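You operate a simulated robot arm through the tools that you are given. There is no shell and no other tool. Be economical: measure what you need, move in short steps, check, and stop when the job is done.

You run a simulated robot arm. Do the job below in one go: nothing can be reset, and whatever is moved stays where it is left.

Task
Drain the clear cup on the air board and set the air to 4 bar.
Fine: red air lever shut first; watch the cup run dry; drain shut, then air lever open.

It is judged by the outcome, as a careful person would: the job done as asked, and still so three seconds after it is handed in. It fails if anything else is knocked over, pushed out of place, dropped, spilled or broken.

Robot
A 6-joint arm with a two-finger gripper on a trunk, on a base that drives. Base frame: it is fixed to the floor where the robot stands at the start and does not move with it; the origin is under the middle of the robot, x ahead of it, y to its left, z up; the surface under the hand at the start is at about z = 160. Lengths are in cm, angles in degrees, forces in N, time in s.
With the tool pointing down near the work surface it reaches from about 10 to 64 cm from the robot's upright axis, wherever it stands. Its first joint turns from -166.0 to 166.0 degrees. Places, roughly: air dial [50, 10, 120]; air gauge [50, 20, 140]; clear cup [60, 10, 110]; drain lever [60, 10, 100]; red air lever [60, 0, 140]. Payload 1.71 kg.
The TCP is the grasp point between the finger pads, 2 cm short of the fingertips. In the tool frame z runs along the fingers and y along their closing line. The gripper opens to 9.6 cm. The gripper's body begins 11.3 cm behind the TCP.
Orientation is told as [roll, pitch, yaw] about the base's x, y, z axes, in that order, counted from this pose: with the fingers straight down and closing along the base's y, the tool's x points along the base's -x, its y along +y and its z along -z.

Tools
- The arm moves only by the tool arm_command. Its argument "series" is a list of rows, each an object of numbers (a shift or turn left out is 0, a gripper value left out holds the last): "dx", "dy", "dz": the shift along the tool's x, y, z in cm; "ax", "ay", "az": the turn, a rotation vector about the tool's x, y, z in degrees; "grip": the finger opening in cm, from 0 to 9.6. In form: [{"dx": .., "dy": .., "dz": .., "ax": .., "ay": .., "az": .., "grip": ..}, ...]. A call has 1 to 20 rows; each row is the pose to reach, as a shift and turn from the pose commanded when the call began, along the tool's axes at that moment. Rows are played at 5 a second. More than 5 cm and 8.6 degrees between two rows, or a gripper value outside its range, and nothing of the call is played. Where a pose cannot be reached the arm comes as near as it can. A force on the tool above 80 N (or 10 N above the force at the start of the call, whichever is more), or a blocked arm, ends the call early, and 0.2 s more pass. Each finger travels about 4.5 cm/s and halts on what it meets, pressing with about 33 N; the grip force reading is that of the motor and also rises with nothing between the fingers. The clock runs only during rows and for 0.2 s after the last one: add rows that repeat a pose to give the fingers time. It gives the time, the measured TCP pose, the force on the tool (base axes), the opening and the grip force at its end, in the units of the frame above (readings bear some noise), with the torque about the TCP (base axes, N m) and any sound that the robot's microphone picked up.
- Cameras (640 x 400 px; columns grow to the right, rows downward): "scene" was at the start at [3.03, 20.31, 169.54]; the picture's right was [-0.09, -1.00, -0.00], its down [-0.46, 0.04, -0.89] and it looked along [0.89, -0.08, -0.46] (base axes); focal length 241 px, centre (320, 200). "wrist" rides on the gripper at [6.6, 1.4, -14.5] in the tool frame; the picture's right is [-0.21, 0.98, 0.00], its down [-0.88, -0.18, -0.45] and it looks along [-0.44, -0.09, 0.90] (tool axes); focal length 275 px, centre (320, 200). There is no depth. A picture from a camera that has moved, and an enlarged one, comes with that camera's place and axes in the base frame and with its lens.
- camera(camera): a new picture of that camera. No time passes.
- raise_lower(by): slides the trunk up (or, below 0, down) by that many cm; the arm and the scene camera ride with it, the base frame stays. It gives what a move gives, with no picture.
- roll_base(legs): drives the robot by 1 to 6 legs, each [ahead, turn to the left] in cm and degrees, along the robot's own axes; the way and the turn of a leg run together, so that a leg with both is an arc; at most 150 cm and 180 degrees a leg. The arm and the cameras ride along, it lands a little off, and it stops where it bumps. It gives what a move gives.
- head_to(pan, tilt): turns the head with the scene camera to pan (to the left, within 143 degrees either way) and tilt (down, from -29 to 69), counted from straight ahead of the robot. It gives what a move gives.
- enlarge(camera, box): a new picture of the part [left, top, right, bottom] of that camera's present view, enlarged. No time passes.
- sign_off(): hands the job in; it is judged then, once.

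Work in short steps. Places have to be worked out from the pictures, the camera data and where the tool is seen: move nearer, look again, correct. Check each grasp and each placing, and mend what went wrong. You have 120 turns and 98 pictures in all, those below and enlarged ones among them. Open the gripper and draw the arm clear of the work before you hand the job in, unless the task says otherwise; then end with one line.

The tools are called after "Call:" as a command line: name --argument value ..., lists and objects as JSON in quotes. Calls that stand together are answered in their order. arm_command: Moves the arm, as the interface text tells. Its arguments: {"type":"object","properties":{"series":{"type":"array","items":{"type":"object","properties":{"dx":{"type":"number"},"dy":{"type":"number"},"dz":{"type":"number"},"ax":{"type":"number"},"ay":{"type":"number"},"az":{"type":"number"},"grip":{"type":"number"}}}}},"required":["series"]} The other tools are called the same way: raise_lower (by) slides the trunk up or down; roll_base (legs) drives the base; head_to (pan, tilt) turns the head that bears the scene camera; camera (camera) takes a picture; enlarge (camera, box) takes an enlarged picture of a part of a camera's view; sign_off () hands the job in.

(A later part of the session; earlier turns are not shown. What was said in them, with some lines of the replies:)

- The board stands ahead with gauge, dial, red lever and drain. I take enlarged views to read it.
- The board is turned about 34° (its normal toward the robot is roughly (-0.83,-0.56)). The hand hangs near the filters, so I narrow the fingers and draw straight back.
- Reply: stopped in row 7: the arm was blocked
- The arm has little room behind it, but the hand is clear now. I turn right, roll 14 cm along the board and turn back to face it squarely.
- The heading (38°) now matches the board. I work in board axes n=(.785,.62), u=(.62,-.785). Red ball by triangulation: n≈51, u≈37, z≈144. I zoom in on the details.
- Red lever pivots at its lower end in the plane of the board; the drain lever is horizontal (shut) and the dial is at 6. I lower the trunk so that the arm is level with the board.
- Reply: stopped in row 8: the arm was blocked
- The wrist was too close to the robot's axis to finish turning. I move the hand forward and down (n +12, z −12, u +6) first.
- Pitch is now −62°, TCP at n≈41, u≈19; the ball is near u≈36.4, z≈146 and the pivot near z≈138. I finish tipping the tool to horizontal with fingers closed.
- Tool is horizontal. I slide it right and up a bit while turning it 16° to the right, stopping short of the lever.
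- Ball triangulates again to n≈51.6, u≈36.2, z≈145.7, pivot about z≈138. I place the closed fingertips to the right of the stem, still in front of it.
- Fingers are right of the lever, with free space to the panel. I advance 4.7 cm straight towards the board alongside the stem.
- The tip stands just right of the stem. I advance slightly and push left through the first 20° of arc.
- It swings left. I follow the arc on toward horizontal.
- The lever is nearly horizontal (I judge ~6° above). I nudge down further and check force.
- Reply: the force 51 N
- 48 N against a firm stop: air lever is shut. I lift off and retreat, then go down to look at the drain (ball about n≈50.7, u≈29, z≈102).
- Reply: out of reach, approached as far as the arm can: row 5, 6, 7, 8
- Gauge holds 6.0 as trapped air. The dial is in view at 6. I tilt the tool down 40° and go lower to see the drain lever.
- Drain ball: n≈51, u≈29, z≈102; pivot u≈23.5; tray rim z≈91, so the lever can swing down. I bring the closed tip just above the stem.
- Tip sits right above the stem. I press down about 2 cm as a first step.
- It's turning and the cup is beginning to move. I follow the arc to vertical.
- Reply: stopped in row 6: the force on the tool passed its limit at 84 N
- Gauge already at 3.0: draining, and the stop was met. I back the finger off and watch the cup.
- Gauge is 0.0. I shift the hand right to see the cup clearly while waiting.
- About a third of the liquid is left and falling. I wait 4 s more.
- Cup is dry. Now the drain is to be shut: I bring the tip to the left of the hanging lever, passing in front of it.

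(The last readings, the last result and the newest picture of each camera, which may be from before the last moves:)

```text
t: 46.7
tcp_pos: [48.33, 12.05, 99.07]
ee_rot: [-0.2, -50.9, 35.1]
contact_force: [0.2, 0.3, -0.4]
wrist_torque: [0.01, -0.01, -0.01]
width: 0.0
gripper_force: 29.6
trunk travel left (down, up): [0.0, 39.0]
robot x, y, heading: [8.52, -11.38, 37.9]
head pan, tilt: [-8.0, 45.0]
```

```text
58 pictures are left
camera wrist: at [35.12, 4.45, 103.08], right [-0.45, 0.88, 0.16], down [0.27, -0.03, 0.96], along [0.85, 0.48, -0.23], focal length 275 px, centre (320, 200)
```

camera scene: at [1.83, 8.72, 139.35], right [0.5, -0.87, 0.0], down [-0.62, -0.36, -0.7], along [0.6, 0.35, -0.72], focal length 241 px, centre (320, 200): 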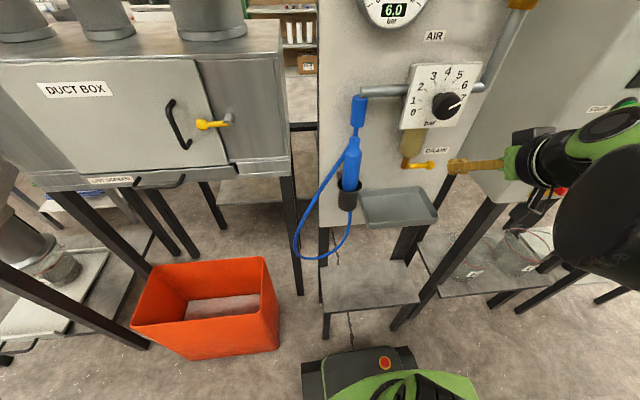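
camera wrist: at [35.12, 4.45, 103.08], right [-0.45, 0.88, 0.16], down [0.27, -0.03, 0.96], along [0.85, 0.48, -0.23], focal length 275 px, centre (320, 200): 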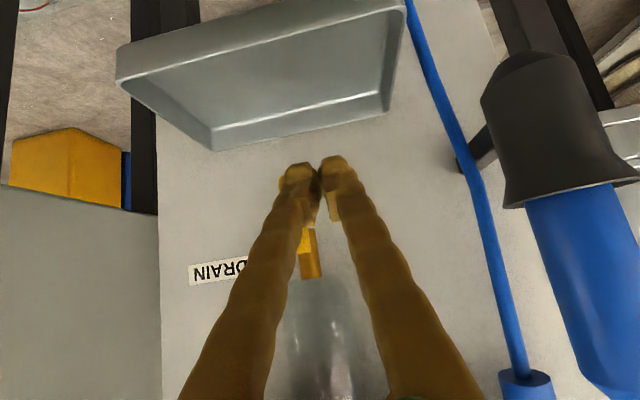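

By computation the ball lies 0.8 cm right of the fingers' edge. I advance 4.3 cm toward the board.

Call:
arm_command --series '[{"dx": -0.9, "dz": 1.1}, {"dx": -1.8, "dz": 2.2, "dy": 0.1}, {"dx": -2.7, "dz": 3.3, "dy": 0.15}, {"dx": -2.7, "dz": 3.3, "dy": 0.15}]'

Call:
camera --camera "wrist"

Call:
enlarge --camera "scene" --box '[360, 100, 460, 220]'

```text
t: 47.7
tcp_pos: [52.02, 14.76, 99.02]
ee_rot: [0.0, -50.9, 35.0]
contact_force: [-0.6, -0.7, -0.4]
wrist_torque: [-0.03, 0.02, 0.02]
width: 0.0
gripper_force: 29.8
trunk travel left (down, up): [0.0, 39.0]
robot x, y, heading: [8.17, -10.99, 37.8]
head pan, tilt: [-8.0, 45.0]
```

```text
57 pictures are left
camera wrist: at [38.59, 7.03, 103.05], right [-0.45, 0.88, 0.16], down [0.28, -0.03, 0.96], along [0.85, 0.48, -0.23], focal length 275 px, centre (320, 200)
```

wrist: 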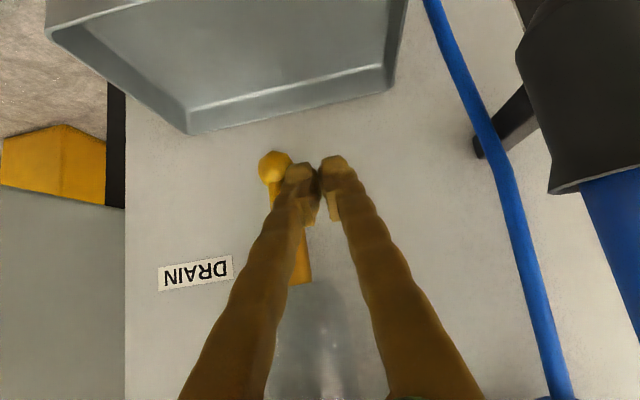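

```text
3.33 times, centred on (410, 160) of scene
camera zoom: at [1.92, 8.74, 139.35], right [0.5, -0.87, 0.0], down [-0.62, -0.36, -0.7], along [0.6, 0.34, -0.72], focal length 802 px, centre (20, 333)
```

zoom: 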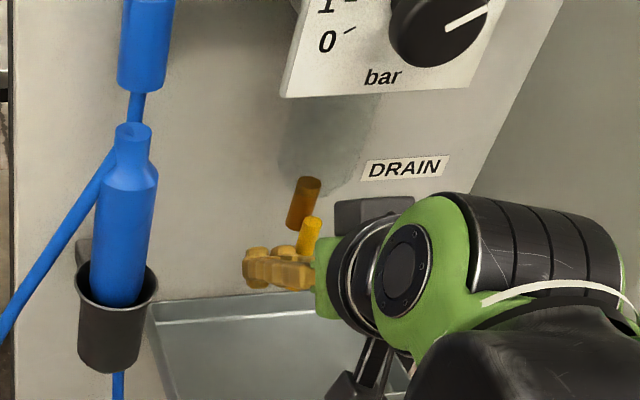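

Clear of the lever on its left side. Now I sweep it right and up along the arc to near horizontal.

Call:
arm_command --series '[{"dy": -1.2}, {"dy": -2.7, "dx": 0.1, "dz": 0.2}, {"dy": -4.4, "dx": 0, "dz": 0.2}, {"dy": -6.0, "dx": -0.85, "dz": -0.3}, {"dy": -6.6, "dx": -1.4, "dz": -0.7}, {"dy": -6.9, "dx": -1.8, "dz": -1.0}, {"dy": -6.9, "dx": -1.8, "dz": -1.0}]'

Call:
camera --camera "wrist"

Call:
enlarge --camera "scene" --box '[360, 100, 460, 220]'

```text
t: 49.3
tcp_pos: [55.91, 9.25, 100.88]
ee_rot: [-0.1, -50.7, 35.2]
contact_force: [-20.0, 7.4, -51.8]
wrist_torque: [0.17, 0.77, 0.0]
width: 0.01
gripper_force: 29.4
trunk travel left (down, up): [0.0, 39.0]
robot x, y, heading: [7.84, -11.66, 37.7]
head pan, tilt: [-8.0, 45.0]
```

```text
55 pictures are left
camera wrist: at [42.66, 1.6, 104.88], right [-0.46, 0.88, 0.16], down [0.28, -0.03, 0.96], along [0.85, 0.48, -0.23], focal length 275 px, centre (320, 200)
```

wrist: 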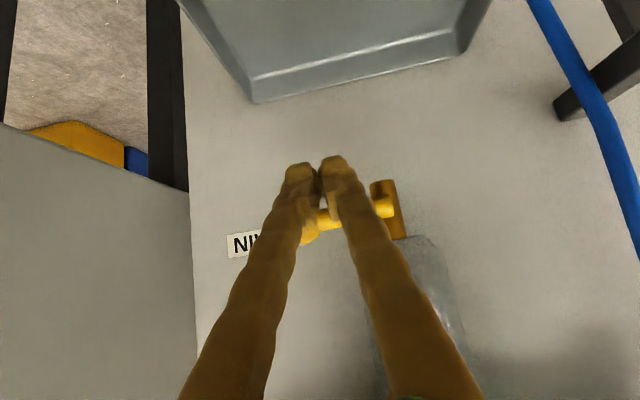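

```text
3.33 times, centred on (410, 160) of scene
camera zoom: at [1.98, 8.87, 139.28], right [0.5, -0.87, 0.0], down [-0.62, -0.36, -0.7], along [0.6, 0.34, -0.72], focal length 802 px, centre (20, 333)
```

zoom: 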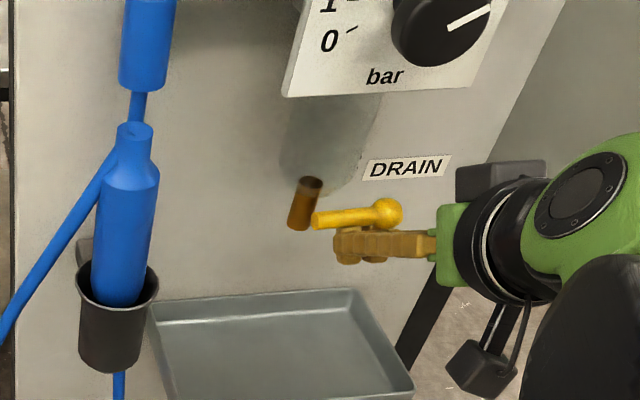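

52 N at the stop: drain is shut. I back off downward and out, and raise the trunk for the red lever.

Call:
arm_command --series '[{"dx": 0.7, "dz": 0.6}, {"dx": 2.6, "dz": -1.7}, {"dx": 4.5, "dz": -4}, {"dx": 6.4, "dz": -6.4}, {"dx": 6.4, "dz": -6.4}]'

Call:
raise_lower --by 20

Call:
camera --camera "scene"

Call:
camera --camera "wrist"

```text
t: 50.5
tcp_pos: [48.64, 4.17, 100.12]
ee_rot: [-0.1, -51.0, 35.1]
contact_force: [0.0, -0.8, -0.4]
wrist_torque: [0.04, 0.02, 0.02]
width: 0.02
gripper_force: 29.5
trunk travel left (down, up): [0.0, 39.0]
robot x, y, heading: [8.43, -11.46, 38.0]
head pan, tilt: [-8.0, 45.0]
```

```text
t: 52.7
tcp_pos: [48.55, 4.2, 120.02]
ee_rot: [-0.2, -50.9, 35.2]
contact_force: [0.2, -0.4, 0.4]
wrist_torque: [-0.02, 0.01, 0.0]
width: 0.03
gripper_force: 29.5
trunk travel left (down, up): [-20.0, 19.0]
robot x, y, heading: [8.47, -11.54, 37.5]
head pan, tilt: [-8.0, 45.0]
```

```text
53 pictures are left
camera scene: at [2.16, 8.93, 159.34], right [0.5, -0.87, 0.0], down [-0.62, -0.36, -0.7], along [0.6, 0.34, -0.72], focal length 241 px, centre (320, 200)
```

scene: 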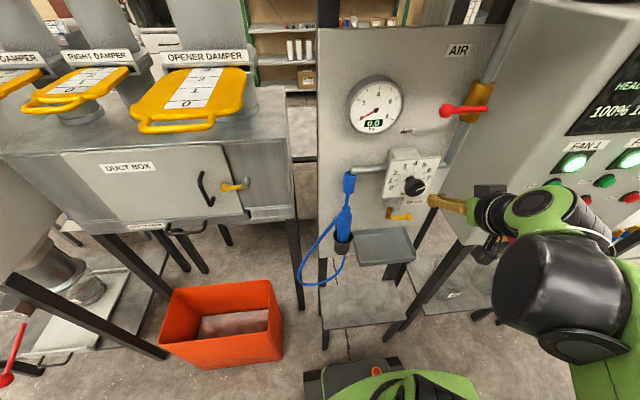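

```text
52 pictures are left
camera wrist: at [35.33, -3.55, 124.14], right [-0.45, 0.88, 0.16], down [0.27, -0.03, 0.96], along [0.85, 0.48, -0.23], focal length 275 px, centre (320, 200)
```

wrist: 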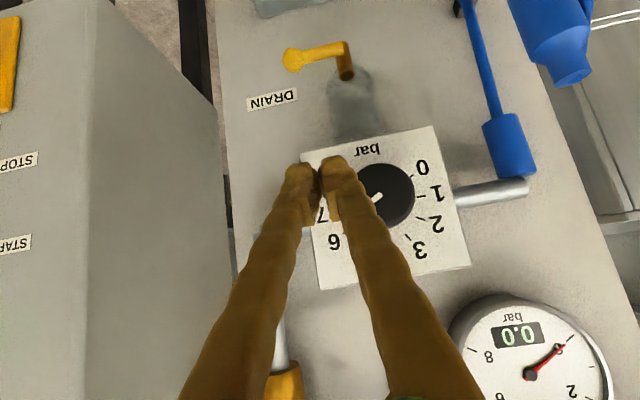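

Drain lever is horizontal, gauge 0.0. I bring the tool level again, in front of and below the red lever.

Call:
arm_command --series '[{"dx": -2.2, "dy": -0.7, "dz": -1.6, "ay": -6.5}, {"dx": -4.4, "dy": -1.4, "dz": -3.1, "ay": -13}, {"dx": -6.5, "dy": -2, "dz": -4.6, "ay": -19.5}, {"dx": -8.7, "dy": -2.7, "dz": -6.2, "ay": -26}, {"dx": -10.9, "dy": -3.4, "dz": -7.8, "ay": -32.5}, {"dx": -13, "dy": -4, "dz": -9.3, "ay": -39}, {"dx": -13, "dy": -4, "dz": -9.3, "ay": -39}]'

Call:
camera --camera "wrist"

```text
t: 54.3
tcp_pos: [51.91, 1.49, 136.08]
ee_rot: [-78.9, -89.9, 113.8]
contact_force: [-0.7, -0.1, -0.2]
wrist_torque: [0.03, -0.01, 0.02]
width: 0.0
gripper_force: 29.5
trunk travel left (down, up): [-20.0, 19.0]
robot x, y, heading: [8.15, -11.43, 37.9]
head pan, tilt: [-8.0, 45.0]
```

```text
51 pictures are left
camera wrist: at [39.25, -5.74, 129.49], right [-0.56, 0.8, 0.2], down [-0.26, -0.4, 0.88], along [0.79, 0.44, 0.43], focal length 275 px, centre (320, 200)
```

wrist: 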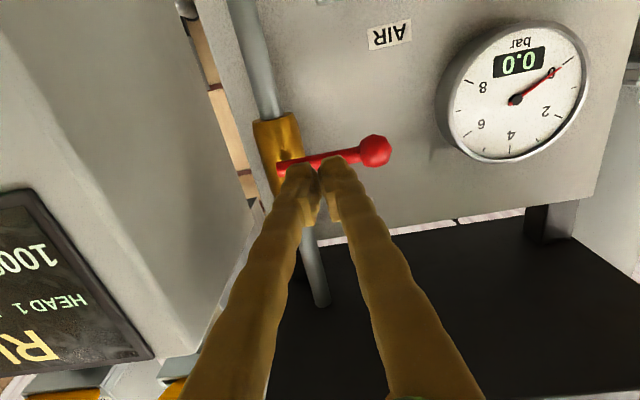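

Lever lies at z≈137, ball u≈27, pivot u≈35.5. I drop 1.5 cm and slide in under the stem.

Call:
arm_command --series '[{"dx": 1.6, "dy": 0.4}, {"dx": 1.6, "dy": 0.4, "dz": 2.5}, {"dx": 1.6, "dy": 0.6, "dz": 5}, {"dx": 1.6, "dy": 0.8, "dz": 7.4}, {"dx": 1.6, "dy": 0.8, "dz": 7.4}]'

Call:
camera --camera "wrist"

```text
t: 55.5
tcp_pos: [57.38, 6.21, 134.51]
ee_rot: [-45.8, -89.9, 80.7]
contact_force: [0.8, -0.2, 0.3]
wrist_torque: [0.0, -0.02, 0.04]
width: 0.0
gripper_force: 29.7
trunk travel left (down, up): [-20.0, 19.0]
robot x, y, heading: [8.18, -11.01, 38.1]
head pan, tilt: [-8.0, 45.0]
```

```text
50 pictures are left
camera wrist: at [44.88, -1.03, 128.06], right [-0.56, 0.8, 0.2], down [-0.26, -0.4, 0.88], along [0.79, 0.44, 0.43], focal length 275 px, centre (320, 200)
```

wrist: 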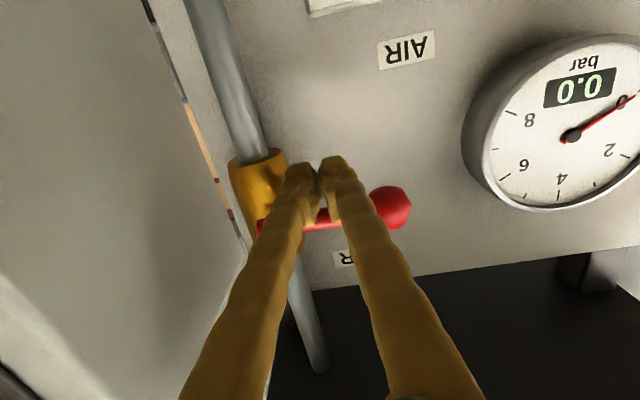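

Tip is beneath the stem. I sweep up and right along the arc back to vertical.

Call:
arm_command --series '[{"dx": -1.0, "dy": 0.1}, {"dx": -2.8, "dy": 0.4}, {"dx": -4.0, "dy": 0.3}, {"dx": -5.1, "dy": -0.1}, {"dx": -6.1, "dy": -0.7}, {"dx": -6.9, "dy": -1.5}, {"dx": -7.5, "dy": -2.4}, {"dx": -7.8, "dy": -3.1}, {"dx": -7.8, "dy": -3.1}]'

Call:
camera --camera "wrist"

Call:
camera --camera "scene"

```text
t: 57.5
tcp_pos: [58.76, 4.37, 142.21]
ee_rot: [-70.7, -89.6, 106.0]
contact_force: [-35.3, 33.5, -26.9]
wrist_torque: [0.29, 0.63, 0.39]
width: 0.01
gripper_force: 29.4
trunk travel left (down, up): [-20.0, 19.0]
robot x, y, heading: [8.42, -11.63, 37.8]
head pan, tilt: [-8.0, 45.0]
```

```text
49 pictures are left
camera wrist: at [46.22, -2.96, 135.74], right [-0.57, 0.8, 0.2], down [-0.26, -0.4, 0.88], along [0.78, 0.44, 0.43], focal length 275 px, centre (320, 200)
```

wrist: 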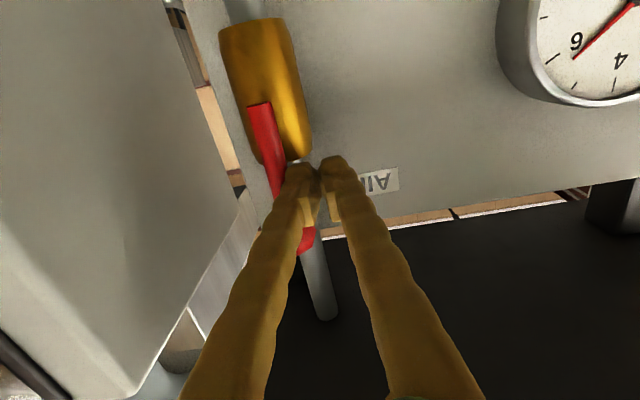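

```text
48 pictures are left
camera scene: at [1.82, 9.36, 159.25], right [0.5, -0.87, 0.01], down [-0.62, -0.36, -0.7], along [0.61, 0.34, -0.72], focal length 241 px, centre (320, 200)
```

scene: 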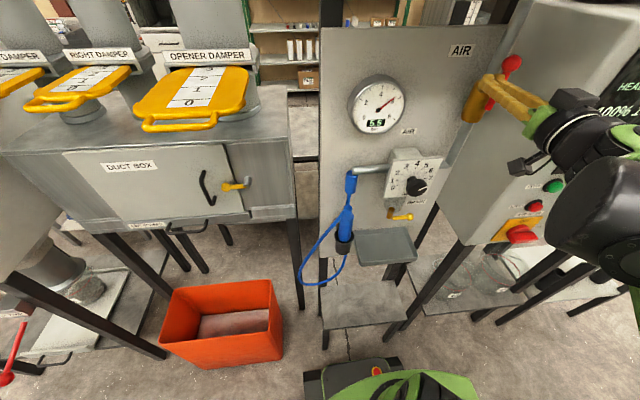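

55 N at the stop and the gauge is rising (5.5): air is open. I back off left, retreat and lower the trunk for the dial.

Call:
arm_command --series '[{"dy": 0.9}, {"dy": 1, "dz": -3}, {"dy": 1, "dz": -6}, {"dy": 1, "dz": -9.5}, {"dy": 3, "dz": -10}, {"dy": 6, "dz": -10, "dx": 1}, {"dy": 8.5, "dz": -10, "dx": 3}, {"dy": 8.5, "dz": -10, "dx": 3}]'

Call:
raise_lower --by -18

Call:
camera --camera "wrist"

Call:
camera --camera "scene"

```text
t: 59.3
tcp_pos: [46.97, 4.1, 139.77]
ee_rot: [-165.9, -89.7, -159.1]
contact_force: [0.6, 0.9, -0.6]
wrist_torque: [0.03, -0.05, 0.04]
width: 0.01
gripper_force: 29.4
out of reach, approached as far as the arm can: row 7, 8
trunk travel left (down, up): [-20.0, 19.0]
robot x, y, heading: [8.54, -11.57, 37.7]
head pan, tilt: [-8.0, 45.0]
```

```text
t: 61.3
tcp_pos: [47.46, 4.44, 121.73]
ee_rot: [-116.1, -89.9, 151.1]
contact_force: [0.0, -0.6, -0.2]
wrist_torque: [0.01, 0.01, 0.0]
width: 0.0
gripper_force: 29.7
trunk travel left (down, up): [-2.0, 37.0]
robot x, y, heading: [8.19, -11.32, 38.0]
head pan, tilt: [-8.0, 45.0]
```

```text
47 pictures are left
camera wrist: at [34.92, -2.78, 115.12], right [-0.56, 0.8, 0.2], down [-0.26, -0.41, 0.88], along [0.78, 0.44, 0.44], focal length 275 px, centre (320, 200)
```

wrist: 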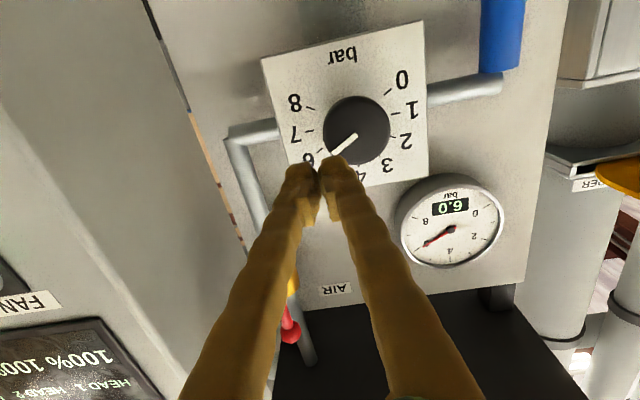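

```text
46 pictures are left
camera scene: at [-1.52, 6.08, 141.52], right [0.5, -0.87, 0.0], down [-0.6, -0.34, -0.72], along [0.62, 0.36, -0.7], focal length 241 px, centre (320, 200)
```

scene: 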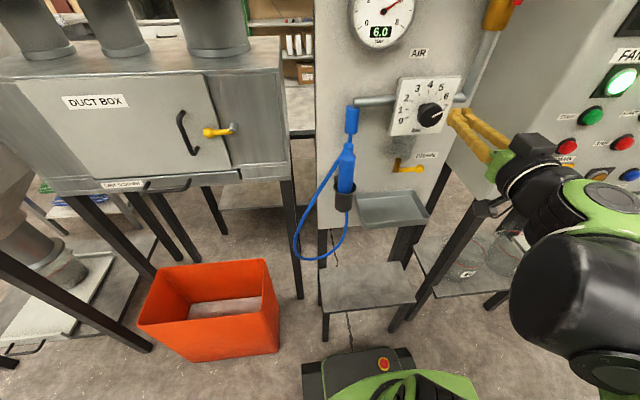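

Gauge at 6.0. Knob centre: u≈23.2, z≈120, front n≈45.8. I align the tool with it, open the fingers to 7 and pre-roll +32° to have room for the turn.

Call:
arm_command --series '[{"dx": 0.5, "dy": 0.7, "az": 8, "ax": -0.7, "grip": 7}, {"dx": 0.9, "dy": 1.4, "az": 16, "ax": -1.5, "grip": 7}, {"dx": 1.3, "dy": 2.1, "az": 24, "ax": -2.2, "grip": 7}, {"dx": 1.7, "dy": 2.75, "az": 32, "ax": -3, "grip": 7}, {"dx": 1.7, "dy": 2.75, "az": 32, "ax": -3, "grip": 7}, {"dx": 1.7, "dy": 2.75, "az": 32, "ax": -3, "grip": 7}]'

Call:
camera --camera "wrist"

```text
t: 62.7
tcp_pos: [47.05, 6.72, 119.96]
ee_rot: [91.6, -58.1, -53.4]
contact_force: [-0.3, -0.1, 0.1]
wrist_torque: [0.04, 0.01, -0.01]
width: 6.98
gripper_force: 0.0
out of reach, approached as far as the arm can: row 1, 2, 3, 4, 5, 6
trunk travel left (down, up): [-2.0, 37.0]
robot x, y, heading: [8.24, -11.01, 37.8]
head pan, tilt: [-8.0, 45.0]
```

```text
45 pictures are left
camera wrist: at [32.78, 1.46, 114.97], right [-0.45, 0.56, 0.69], down [0.02, -0.77, 0.64], along [0.89, 0.3, 0.33], focal length 275 px, centre (320, 200)
```

wrist: 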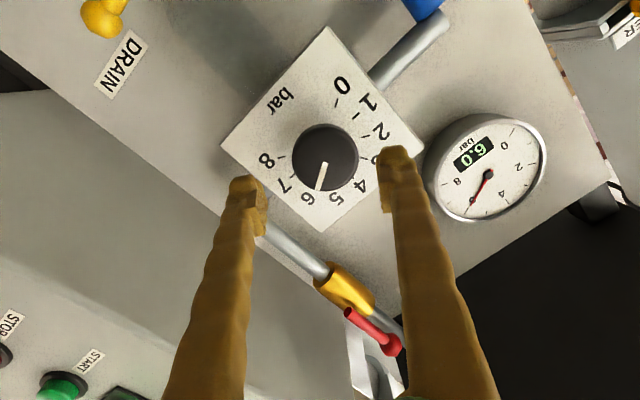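

Tool now points squarely at the board. Small centring shift (Δu −0.65) and advance 4.1 cm over the knob.

Call:
arm_command --series '[{"dx": 0.5, "dy": 0.45, "dz": 0}, {"dx": 0.5, "dy": 0.45, "dz": 1.5}, {"dx": 0.5, "dy": 0.45, "dz": 3}, {"dx": 0.5, "dy": 0.45, "dz": 4.1}, {"dx": 0.5, "dy": 0.45, "dz": 4.1}]'

Call:
camera --camera "wrist"

Call:
enlarge --camera "scene" --box '[360, 50, 480, 170]'

```text
t: 63.9
tcp_pos: [49.64, 9.81, 119.77]
ee_rot: [91.6, -58.1, -53.5]
contact_force: [0.9, 0.3, 0.3]
wrist_torque: [0.03, 0.0, 0.02]
width: 7.01
gripper_force: 0.1
out of reach, approached as far as the arm can: row 1
trunk travel left (down, up): [-2.0, 37.0]
robot x, y, heading: [8.43, -11.26, 37.9]
head pan, tilt: [-8.0, 45.0]
```

```text
44 pictures are left
camera wrist: at [35.53, 4.67, 114.87], right [-0.45, 0.56, 0.69], down [0.02, -0.77, 0.64], along [0.89, 0.3, 0.33], focal length 275 px, centre (320, 200)
```

wrist: 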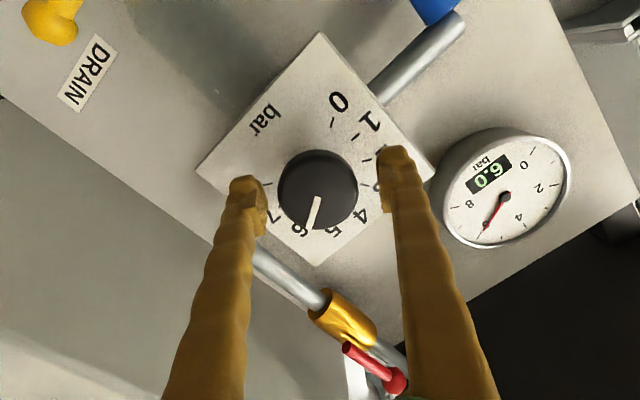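

```text
3.33 times, centred on (420, 110) of scene
camera zoom: at [-1.51, 6.09, 141.5], right [0.5, -0.87, 0.0], down [-0.6, -0.34, -0.72], along [0.62, 0.36, -0.7], focal length 802 px, centre (-13, 500)
```

zoom: 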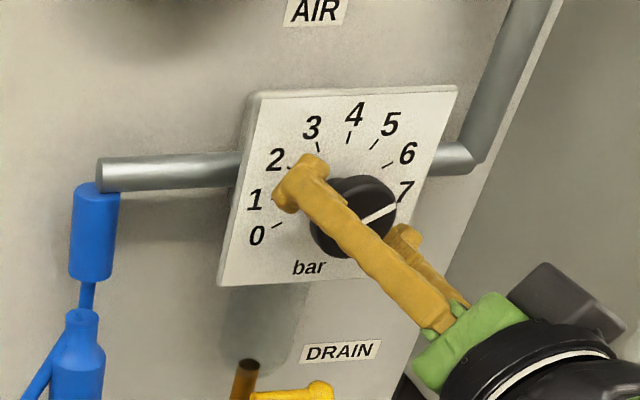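

Fingers straddle the knob with tips ~1.5 cm past its face. I close.

Call:
arm_command --series '[{"grip": 5}, {"grip": 3.5}, {"grip": 3.5}, {"grip": 3.5}]'

Call:
camera --camera "wrist"

```text
t: 64.9
tcp_pos: [49.97, 10.01, 119.84]
ee_rot: [91.4, -58.1, -53.3]
contact_force: [8.9, -7.8, 1.4]
wrist_torque: [-0.21, 0.36, -0.85]
width: 4.46
gripper_force: 34.8
trunk travel left (down, up): [-2.0, 37.0]
robot x, y, heading: [8.55, -11.17, 37.9]
head pan, tilt: [-8.0, 45.0]
```

```text
42 pictures are left
camera wrist: at [35.8, 4.76, 114.82], right [-0.45, 0.56, 0.69], down [0.02, -0.77, 0.64], along [0.89, 0.3, 0.33], focal length 275 px, centre (320, 200)
```

wrist: 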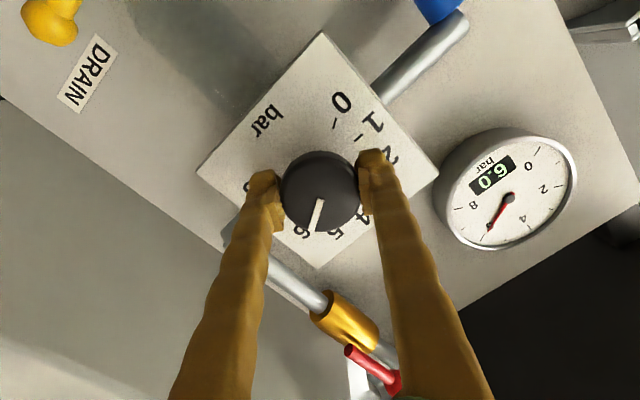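

Gripped (4.46 cm, 35 N) with little side force. I turn counter-clockwise (seen from the front), az −32° first, and read the gauge.

Call:
arm_command --series '[{"az": -8}, {"az": -16}, {"az": -24}, {"az": -32}, {"az": -32}, {"az": -32}]'

Call:
camera --camera "wrist"

```text
t: 66.3
tcp_pos: [50.12, 9.98, 119.87]
ee_rot: [-172.9, -89.3, -149.2]
contact_force: [3.2, -10.5, -12.6]
wrist_torque: [-0.06, 0.1, -0.8]
width: 4.45
gripper_force: 34.3
trunk travel left (down, up): [-2.0, 37.0]
robot x, y, heading: [8.29, -11.46, 37.7]
head pan, tilt: [-8.0, 45.0]
```

```text
41 pictures are left
camera wrist: at [37.93, 2.12, 113.07], right [-0.6, 0.77, 0.2], down [-0.25, -0.42, 0.87], along [0.76, 0.47, 0.45], focal length 275 px, centre (320, 200)
```

wrist: 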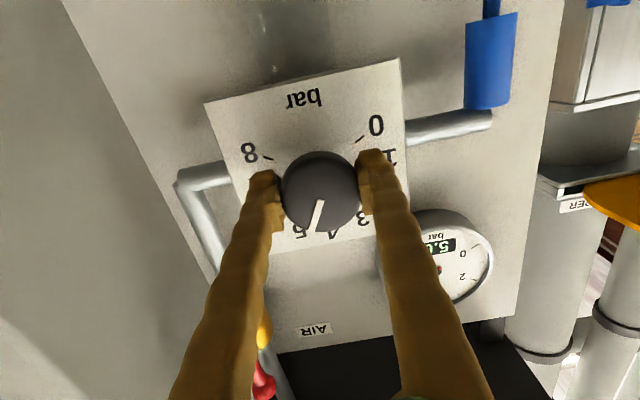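

It turns with the hand; gauge ~5.0 after 32°. Another −33°.

Call:
arm_command --series '[{"az": -8}, {"az": -16}, {"az": -24}, {"az": -32}, {"az": -33}, {"az": -33}, {"az": -33}]'

Call:
camera --camera "wrist"

Call:
camera --camera "scene"

Call:
enlarge --camera "scene" --box '[330, 0, 490, 160]'

```text
t: 67.9
tcp_pos: [50.23, 9.85, 119.78]
ee_rot: [-91.2, -57.0, 128.7]
contact_force: [15.4, -24.3, -1.8]
wrist_torque: [0.05, 0.01, -0.57]
width: 4.44
gripper_force: 34.7
trunk travel left (down, up): [-2.0, 37.0]
robot x, y, heading: [8.04, -11.31, 38.0]
head pan, tilt: [-8.0, 45.0]
```

```text
40 pictures are left
camera wrist: at [40.32, -0.9, 113.43], right [-0.57, 0.74, -0.36], down [-0.56, -0.02, 0.83], along [0.61, 0.67, 0.43], focal length 275 px, centre (320, 200)
```

wrist: 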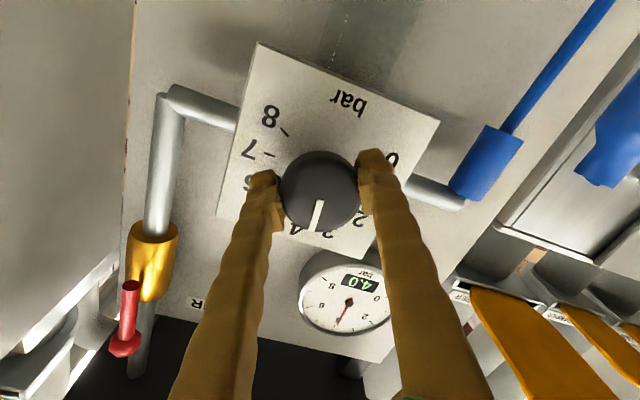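

```text
39 pictures are left
camera scene: at [1.5, 8.09, 141.43], right [0.5, -0.87, 0.0], down [-0.62, -0.35, -0.7], along [0.61, 0.35, -0.71], focal length 241 px, centre (320, 200)
```

scene: 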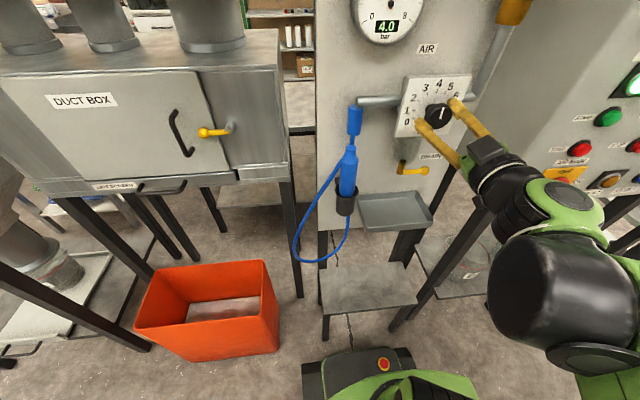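

```text
2.50 times, centred on (410, 80) of scene
camera zoom: at [1.5, 8.09, 141.43], right [0.5, -0.87, 0.0], down [-0.62, -0.35, -0.7], along [0.61, 0.35, -0.71], focal length 602 px, centre (95, 500)
```

zoom: 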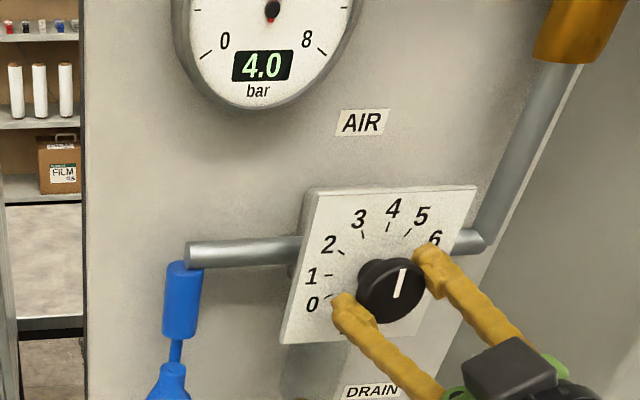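

Gauge reads 4.0. I open the fingers, then withdraw straight back.

Call:
arm_command --series '[{"grip": 5.5}, {"grip": 7}, {"grip": 7.5}, {"grip": 7.5}]'

Call:
arm_command --series '[{"dz": -2}, {"dz": -4}, {"dz": -6}, {"dz": -6}, {"dz": -6}]'

Call:
camera --camera "wrist"

Call:
enlarge --camera "scene" --box '[330, 0, 490, 200]'

```text
t: 68.9
tcp_pos: [49.79, 9.96, 119.85]
ee_rot: [-91.4, -56.9, 129.1]
contact_force: [-0.3, 0.0, -0.1]
wrist_torque: [-0.02, 0.0, 0.02]
width: 7.49
gripper_force: 0.0
trunk travel left (down, up): [-2.0, 37.0]
robot x, y, heading: [8.19, -11.7, 38.0]
head pan, tilt: [-8.0, 45.0]
```

```text
t: 70.1
tcp_pos: [47.23, 6.16, 120.03]
ee_rot: [-91.2, -56.7, 129.2]
contact_force: [-0.3, 0.5, -0.1]
wrist_torque: [0.01, 0.0, -0.02]
width: 7.53
gripper_force: 0.0
out of reach, approached as far as the arm can: row 2, 3, 4, 5
trunk travel left (down, up): [-2.0, 37.0]
robot x, y, heading: [8.25, -11.25, 38.0]
head pan, tilt: [-8.0, 45.0]
```

```text
37 pictures are left
camera wrist: at [37.42, -4.58, 113.56], right [-0.57, 0.74, -0.36], down [-0.56, -0.02, 0.83], along [0.6, 0.68, 0.43], focal length 275 px, centre (320, 200)
```

wrist: 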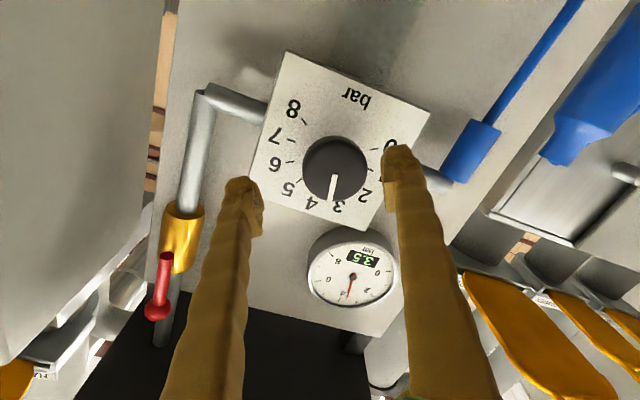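

```text
2.00 times, centred on (410, 100) of scene
camera zoom: at [-1.0, 6.48, 141.49], right [0.5, -0.87, 0.0], down [-0.61, -0.35, -0.71], along [0.62, 0.36, -0.7], focal length 481 px, centre (140, 400)
```

zoom: 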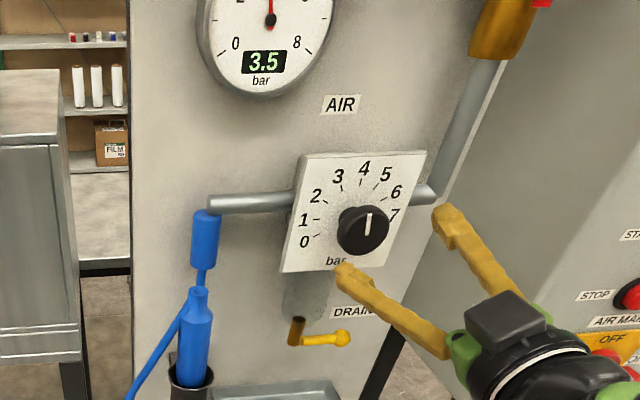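

The sideways drift on withdrawal ("out of reach") dragged the knob to 3.5. I lower the trunk 2 cm for better reach, roll the tool back to neutral and recentre on the knob (u≈23.3, z≈120).

Call:
raise_lower --by -2

Call:
arm_command --series '[{"dx": -0.6, "dz": 0.1, "az": 8}, {"dx": -1.2, "dz": 0.3, "az": 16}, {"dx": -1.8, "dz": 0.4, "az": 24}, {"dx": -2.36, "dz": 0.6, "az": 32}, {"dx": -2.36, "dz": 0.6, "az": 32}]'

Call:
camera --camera "wrist"

```text
t: 70.7
tcp_pos: [47.0, 6.13, 118.09]
ee_rot: [-91.5, -56.8, 129.3]
contact_force: [0.0, -0.3, -0.3]
wrist_torque: [0.01, 0.0, -0.01]
width: 7.48
gripper_force: 0.0
trunk travel left (down, up): [0.0, 39.0]
robot x, y, heading: [8.15, -11.39, 37.9]
head pan, tilt: [-8.0, 45.0]
```

```text
t: 71.9
tcp_pos: [46.76, 7.49, 120.15]
ee_rot: [-129.5, -88.7, 167.4]
contact_force: [-0.1, 0.1, 0.2]
wrist_torque: [0.01, -0.03, 0.0]
width: 7.51
gripper_force: 0.1
trunk travel left (down, up): [0.0, 39.0]
robot x, y, heading: [8.39, -11.62, 37.7]
head pan, tilt: [-8.0, 45.0]
```

```text
35 pictures are left
camera wrist: at [34.63, -0.42, 113.26], right [-0.61, 0.77, 0.19], down [-0.26, -0.41, 0.87], along [0.75, 0.48, 0.45], focal length 275 px, centre (320, 200)
```

wrist: 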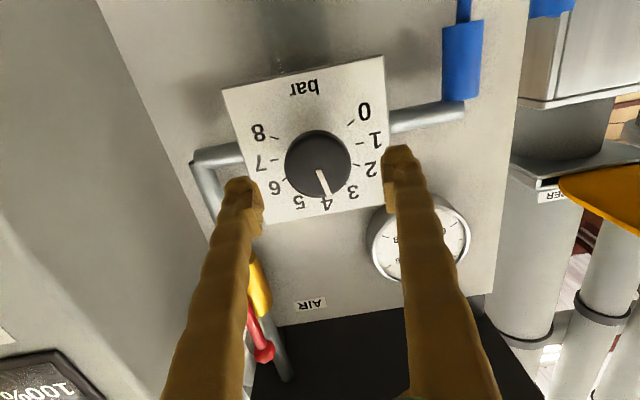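

Centred (u≈23.1). I advance 3.6 cm and close on the knob.

Call:
arm_command --series '[{"dz": 1.8}, {"dz": 3.6}, {"dz": 3.6}, {"dz": 3.6, "grip": 5}, {"dz": 3.6, "grip": 3.5}, {"dz": 3.6, "grip": 3.5}, {"dz": 3.6, "grip": 3.5}]'

Call:
enlarge --camera "scene" --box '[330, 0, 490, 200]'

```text
t: 73.5
tcp_pos: [49.59, 9.49, 119.97]
ee_rot: [-129.4, -88.6, 167.3]
contact_force: [7.3, -12.3, -0.6]
wrist_torque: [-0.04, 0.02, -0.45]
width: 4.63
gripper_force: 35.4
trunk travel left (down, up): [0.0, 39.0]
robot x, y, heading: [8.62, -11.7, 37.8]
head pan, tilt: [-8.0, 45.0]
```

```text
2.00 times, centred on (410, 100) of scene
camera zoom: at [-1.42, 5.99, 139.52], right [0.5, -0.87, 0.0], down [-0.61, -0.34, -0.72], along [0.62, 0.36, -0.7], focal length 481 px, centre (140, 400)
```

zoom: 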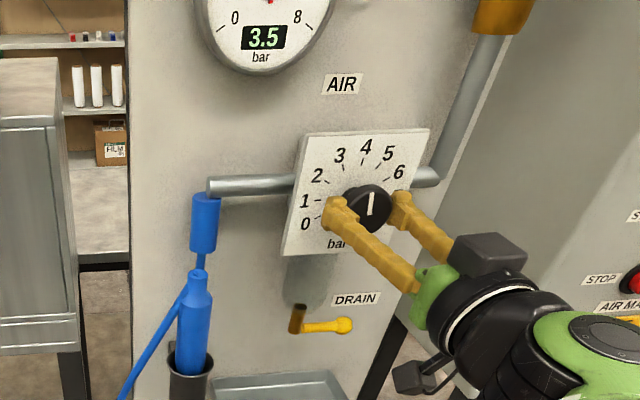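

Gripped at 3.5 bar. I turn clockwise +16° (0.5 bar).

Call:
arm_command --series '[{"az": 8, "dy": -0.15}, {"az": 16, "dy": -0.3}, {"az": 16, "dy": -0.3}, {"az": 16, "dy": -0.3}]'

Call:
enlarge --camera "scene" --box '[330, 0, 490, 200]'

```text
t: 74.5
tcp_pos: [49.67, 9.41, 120.08]
ee_rot: [93.3, -75.1, -55.1]
contact_force: [-9.6, 7.7, -13.1]
wrist_torque: [-0.18, 0.2, 0.37]
width: 4.59
gripper_force: 34.8
trunk travel left (down, up): [0.0, 39.0]
robot x, y, heading: [8.26, -11.29, 38.1]
head pan, tilt: [-8.0, 45.0]
```

```text
2.00 times, centred on (410, 100) of scene
camera zoom: at [-1.52, 6.19, 139.48], right [0.5, -0.87, 0.0], down [-0.6, -0.35, -0.72], along [0.62, 0.36, -0.7], focal length 481 px, centre (140, 400)
```

zoom: 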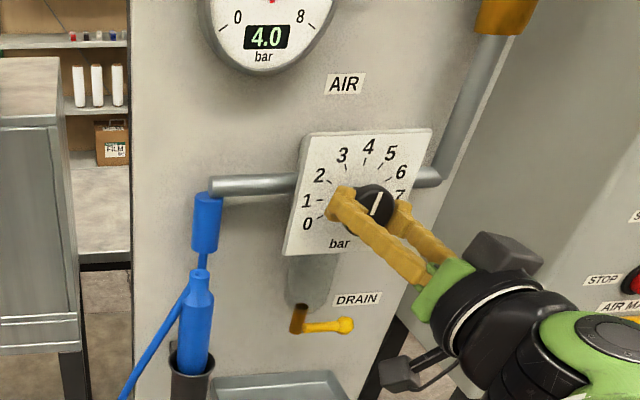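

4.0 bar. I open wide without moving and read again.

Call:
arm_command --series '[{"grip": 6}, {"grip": 8}, {"grip": 8.5}, {"grip": 8.5}]'

Call:
enlarge --camera "scene" --box '[330, 0, 490, 200]'

Call:
camera --camera "wrist"

```text
t: 75.5
tcp_pos: [49.68, 9.39, 120.07]
ee_rot: [93.4, -75.1, -55.4]
contact_force: [-0.4, -0.4, 0.6]
wrist_torque: [-0.01, -0.03, -0.03]
width: 8.49
gripper_force: 0.0
trunk travel left (down, up): [0.0, 39.0]
robot x, y, heading: [8.0, -11.38, 37.8]
head pan, tilt: [-8.0, 45.0]
```

```text
2.00 times, centred on (410, 100) of scene
camera zoom: at [-1.48, 6.1, 139.51], right [0.5, -0.87, 0.0], down [-0.6, -0.34, -0.72], along [0.62, 0.36, -0.7], focal length 481 px, centre (140, 400)
```

zoom: 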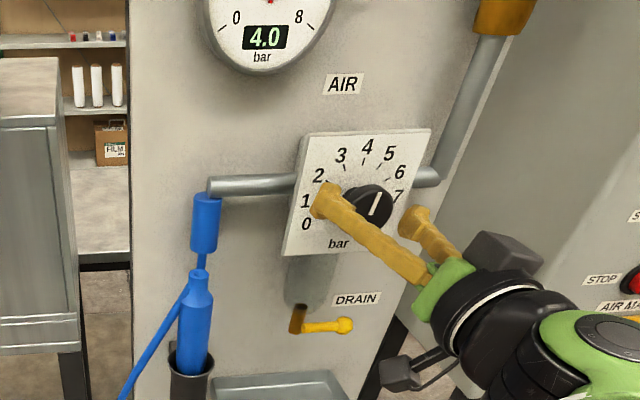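

```text
31 pictures are left
camera wrist: at [36.55, 2.88, 113.9], right [-0.55, 0.7, 0.45], down [-0.11, -0.6, 0.79], along [0.82, 0.39, 0.41], focal length 275 px, centre (320, 200)
```

wrist: 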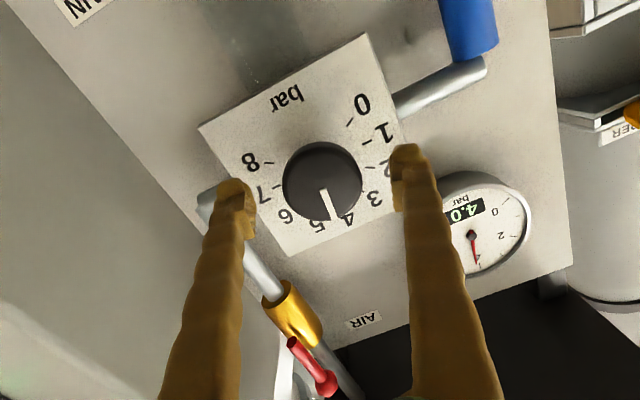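

Still 4.0 with the fingers free and centred. I withdraw in small steps.

Call:
arm_command --series '[{"dz": -1}, {"dz": -2}, {"dz": -3}, {"dz": -3}]'

Call:
roll_base --legs '[[-12, 0]]'

Call:
camera --camera "scene"

Call:
camera --camera "wrist"

```text
t: 76.5
tcp_pos: [47.23, 7.53, 120.04]
ee_rot: [93.4, -75.2, -55.4]
contact_force: [0.2, 0.9, 0.4]
wrist_torque: [0.02, 0.01, -0.02]
width: 8.5
gripper_force: 0.0
trunk travel left (down, up): [0.0, 39.0]
robot x, y, heading: [8.51, -11.44, 37.6]
head pan, tilt: [-8.0, 45.0]
```

```text
t: 78.0
tcp_pos: [37.77, 0.3, 119.91]
ee_rot: [92.9, -75.2, -54.7]
contact_force: [-0.5, 0.1, 0.0]
wrist_torque: [0.0, 0.05, 0.02]
width: 8.49
gripper_force: 0.0
trunk travel left (down, up): [0.0, 39.0]
robot x, y, heading: [-1.04, -19.18, 37.7]
head pan, tilt: [-8.0, 45.0]
```

```text
30 pictures are left
camera scene: at [-10.45, -0.83, 139.48], right [0.5, -0.87, 0.0], down [-0.61, -0.35, -0.71], along [0.62, 0.35, -0.7], focal length 241 px, centre (320, 200)
```

scene: 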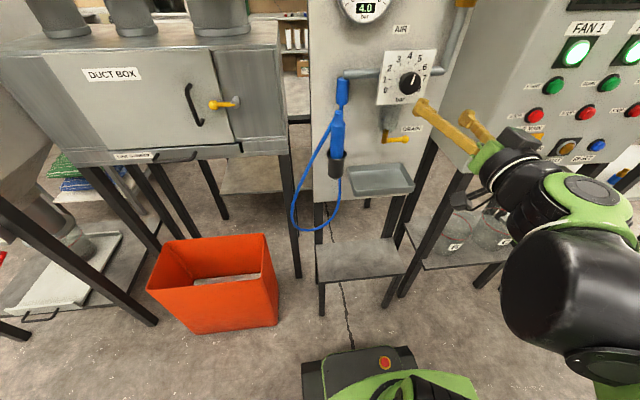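

```text
29 pictures are left
camera wrist: at [24.69, -6.22, 113.79], right [-0.55, 0.7, 0.45], down [-0.11, -0.6, 0.79], along [0.83, 0.39, 0.41], focal length 275 px, centre (320, 200)
```

wrist: 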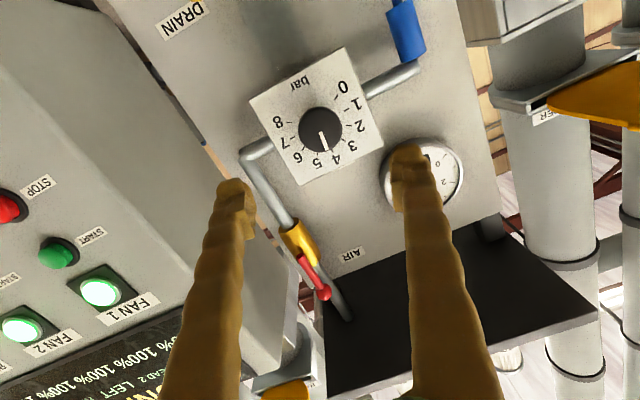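

Clear of the board; the red lever is parallel to its pipe. A last zoom on gauge, cup and drain.

Call:
enlarge --camera "scene" --box '[320, 0, 480, 200]'

Call:
enlarge --camera "wrist" --box '[230, 200, 400, 320]'

```text
2.00 times, centred on (400, 100) of scene
camera zoom: at [-10.45, -0.83, 139.48], right [0.5, -0.87, 0.0], down [-0.61, -0.35, -0.71], along [0.62, 0.35, -0.7], focal length 481 px, centre (160, 400)
```

zoom: 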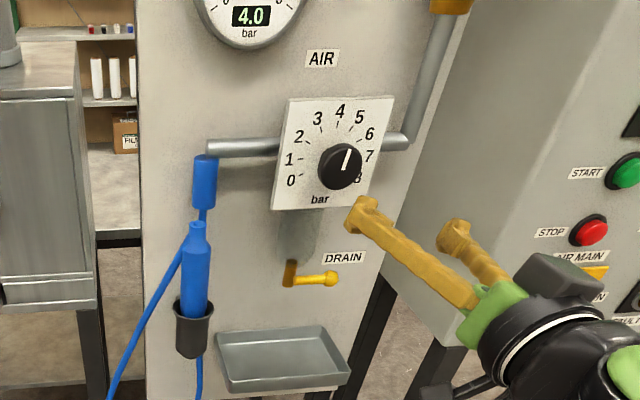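

```text
3.33 times, centred on (315, 260) of wrist
camera zoom: at [24.69, -6.22, 113.79], right [-0.55, 0.7, 0.45], down [-0.11, -0.6, 0.79], along [0.83, 0.39, 0.41], focal length 918 px, centre (337, 0)
```

zoom: 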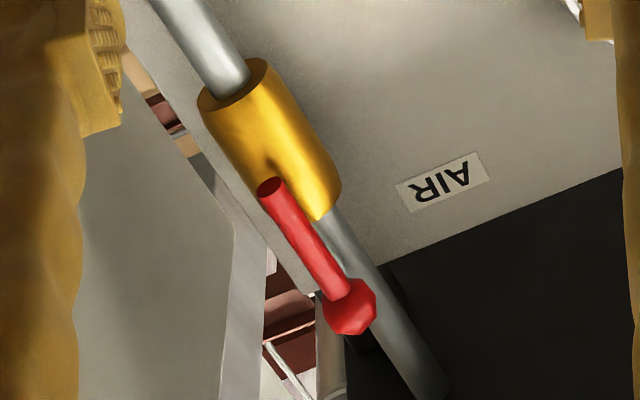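

Gauge 4.0, cup empty, drain lever shut, air lever open, and the hand is clear with the gripper open. I hand the job in.

Call:
sign_off

```text
The job is handed in.
```

The cup is drained dry, the drain is shut, the red air lever is open again, and the gauge reads 4.0 bar. On the first try the dial slipped to 3.5 as I let go of it, so I set it again.
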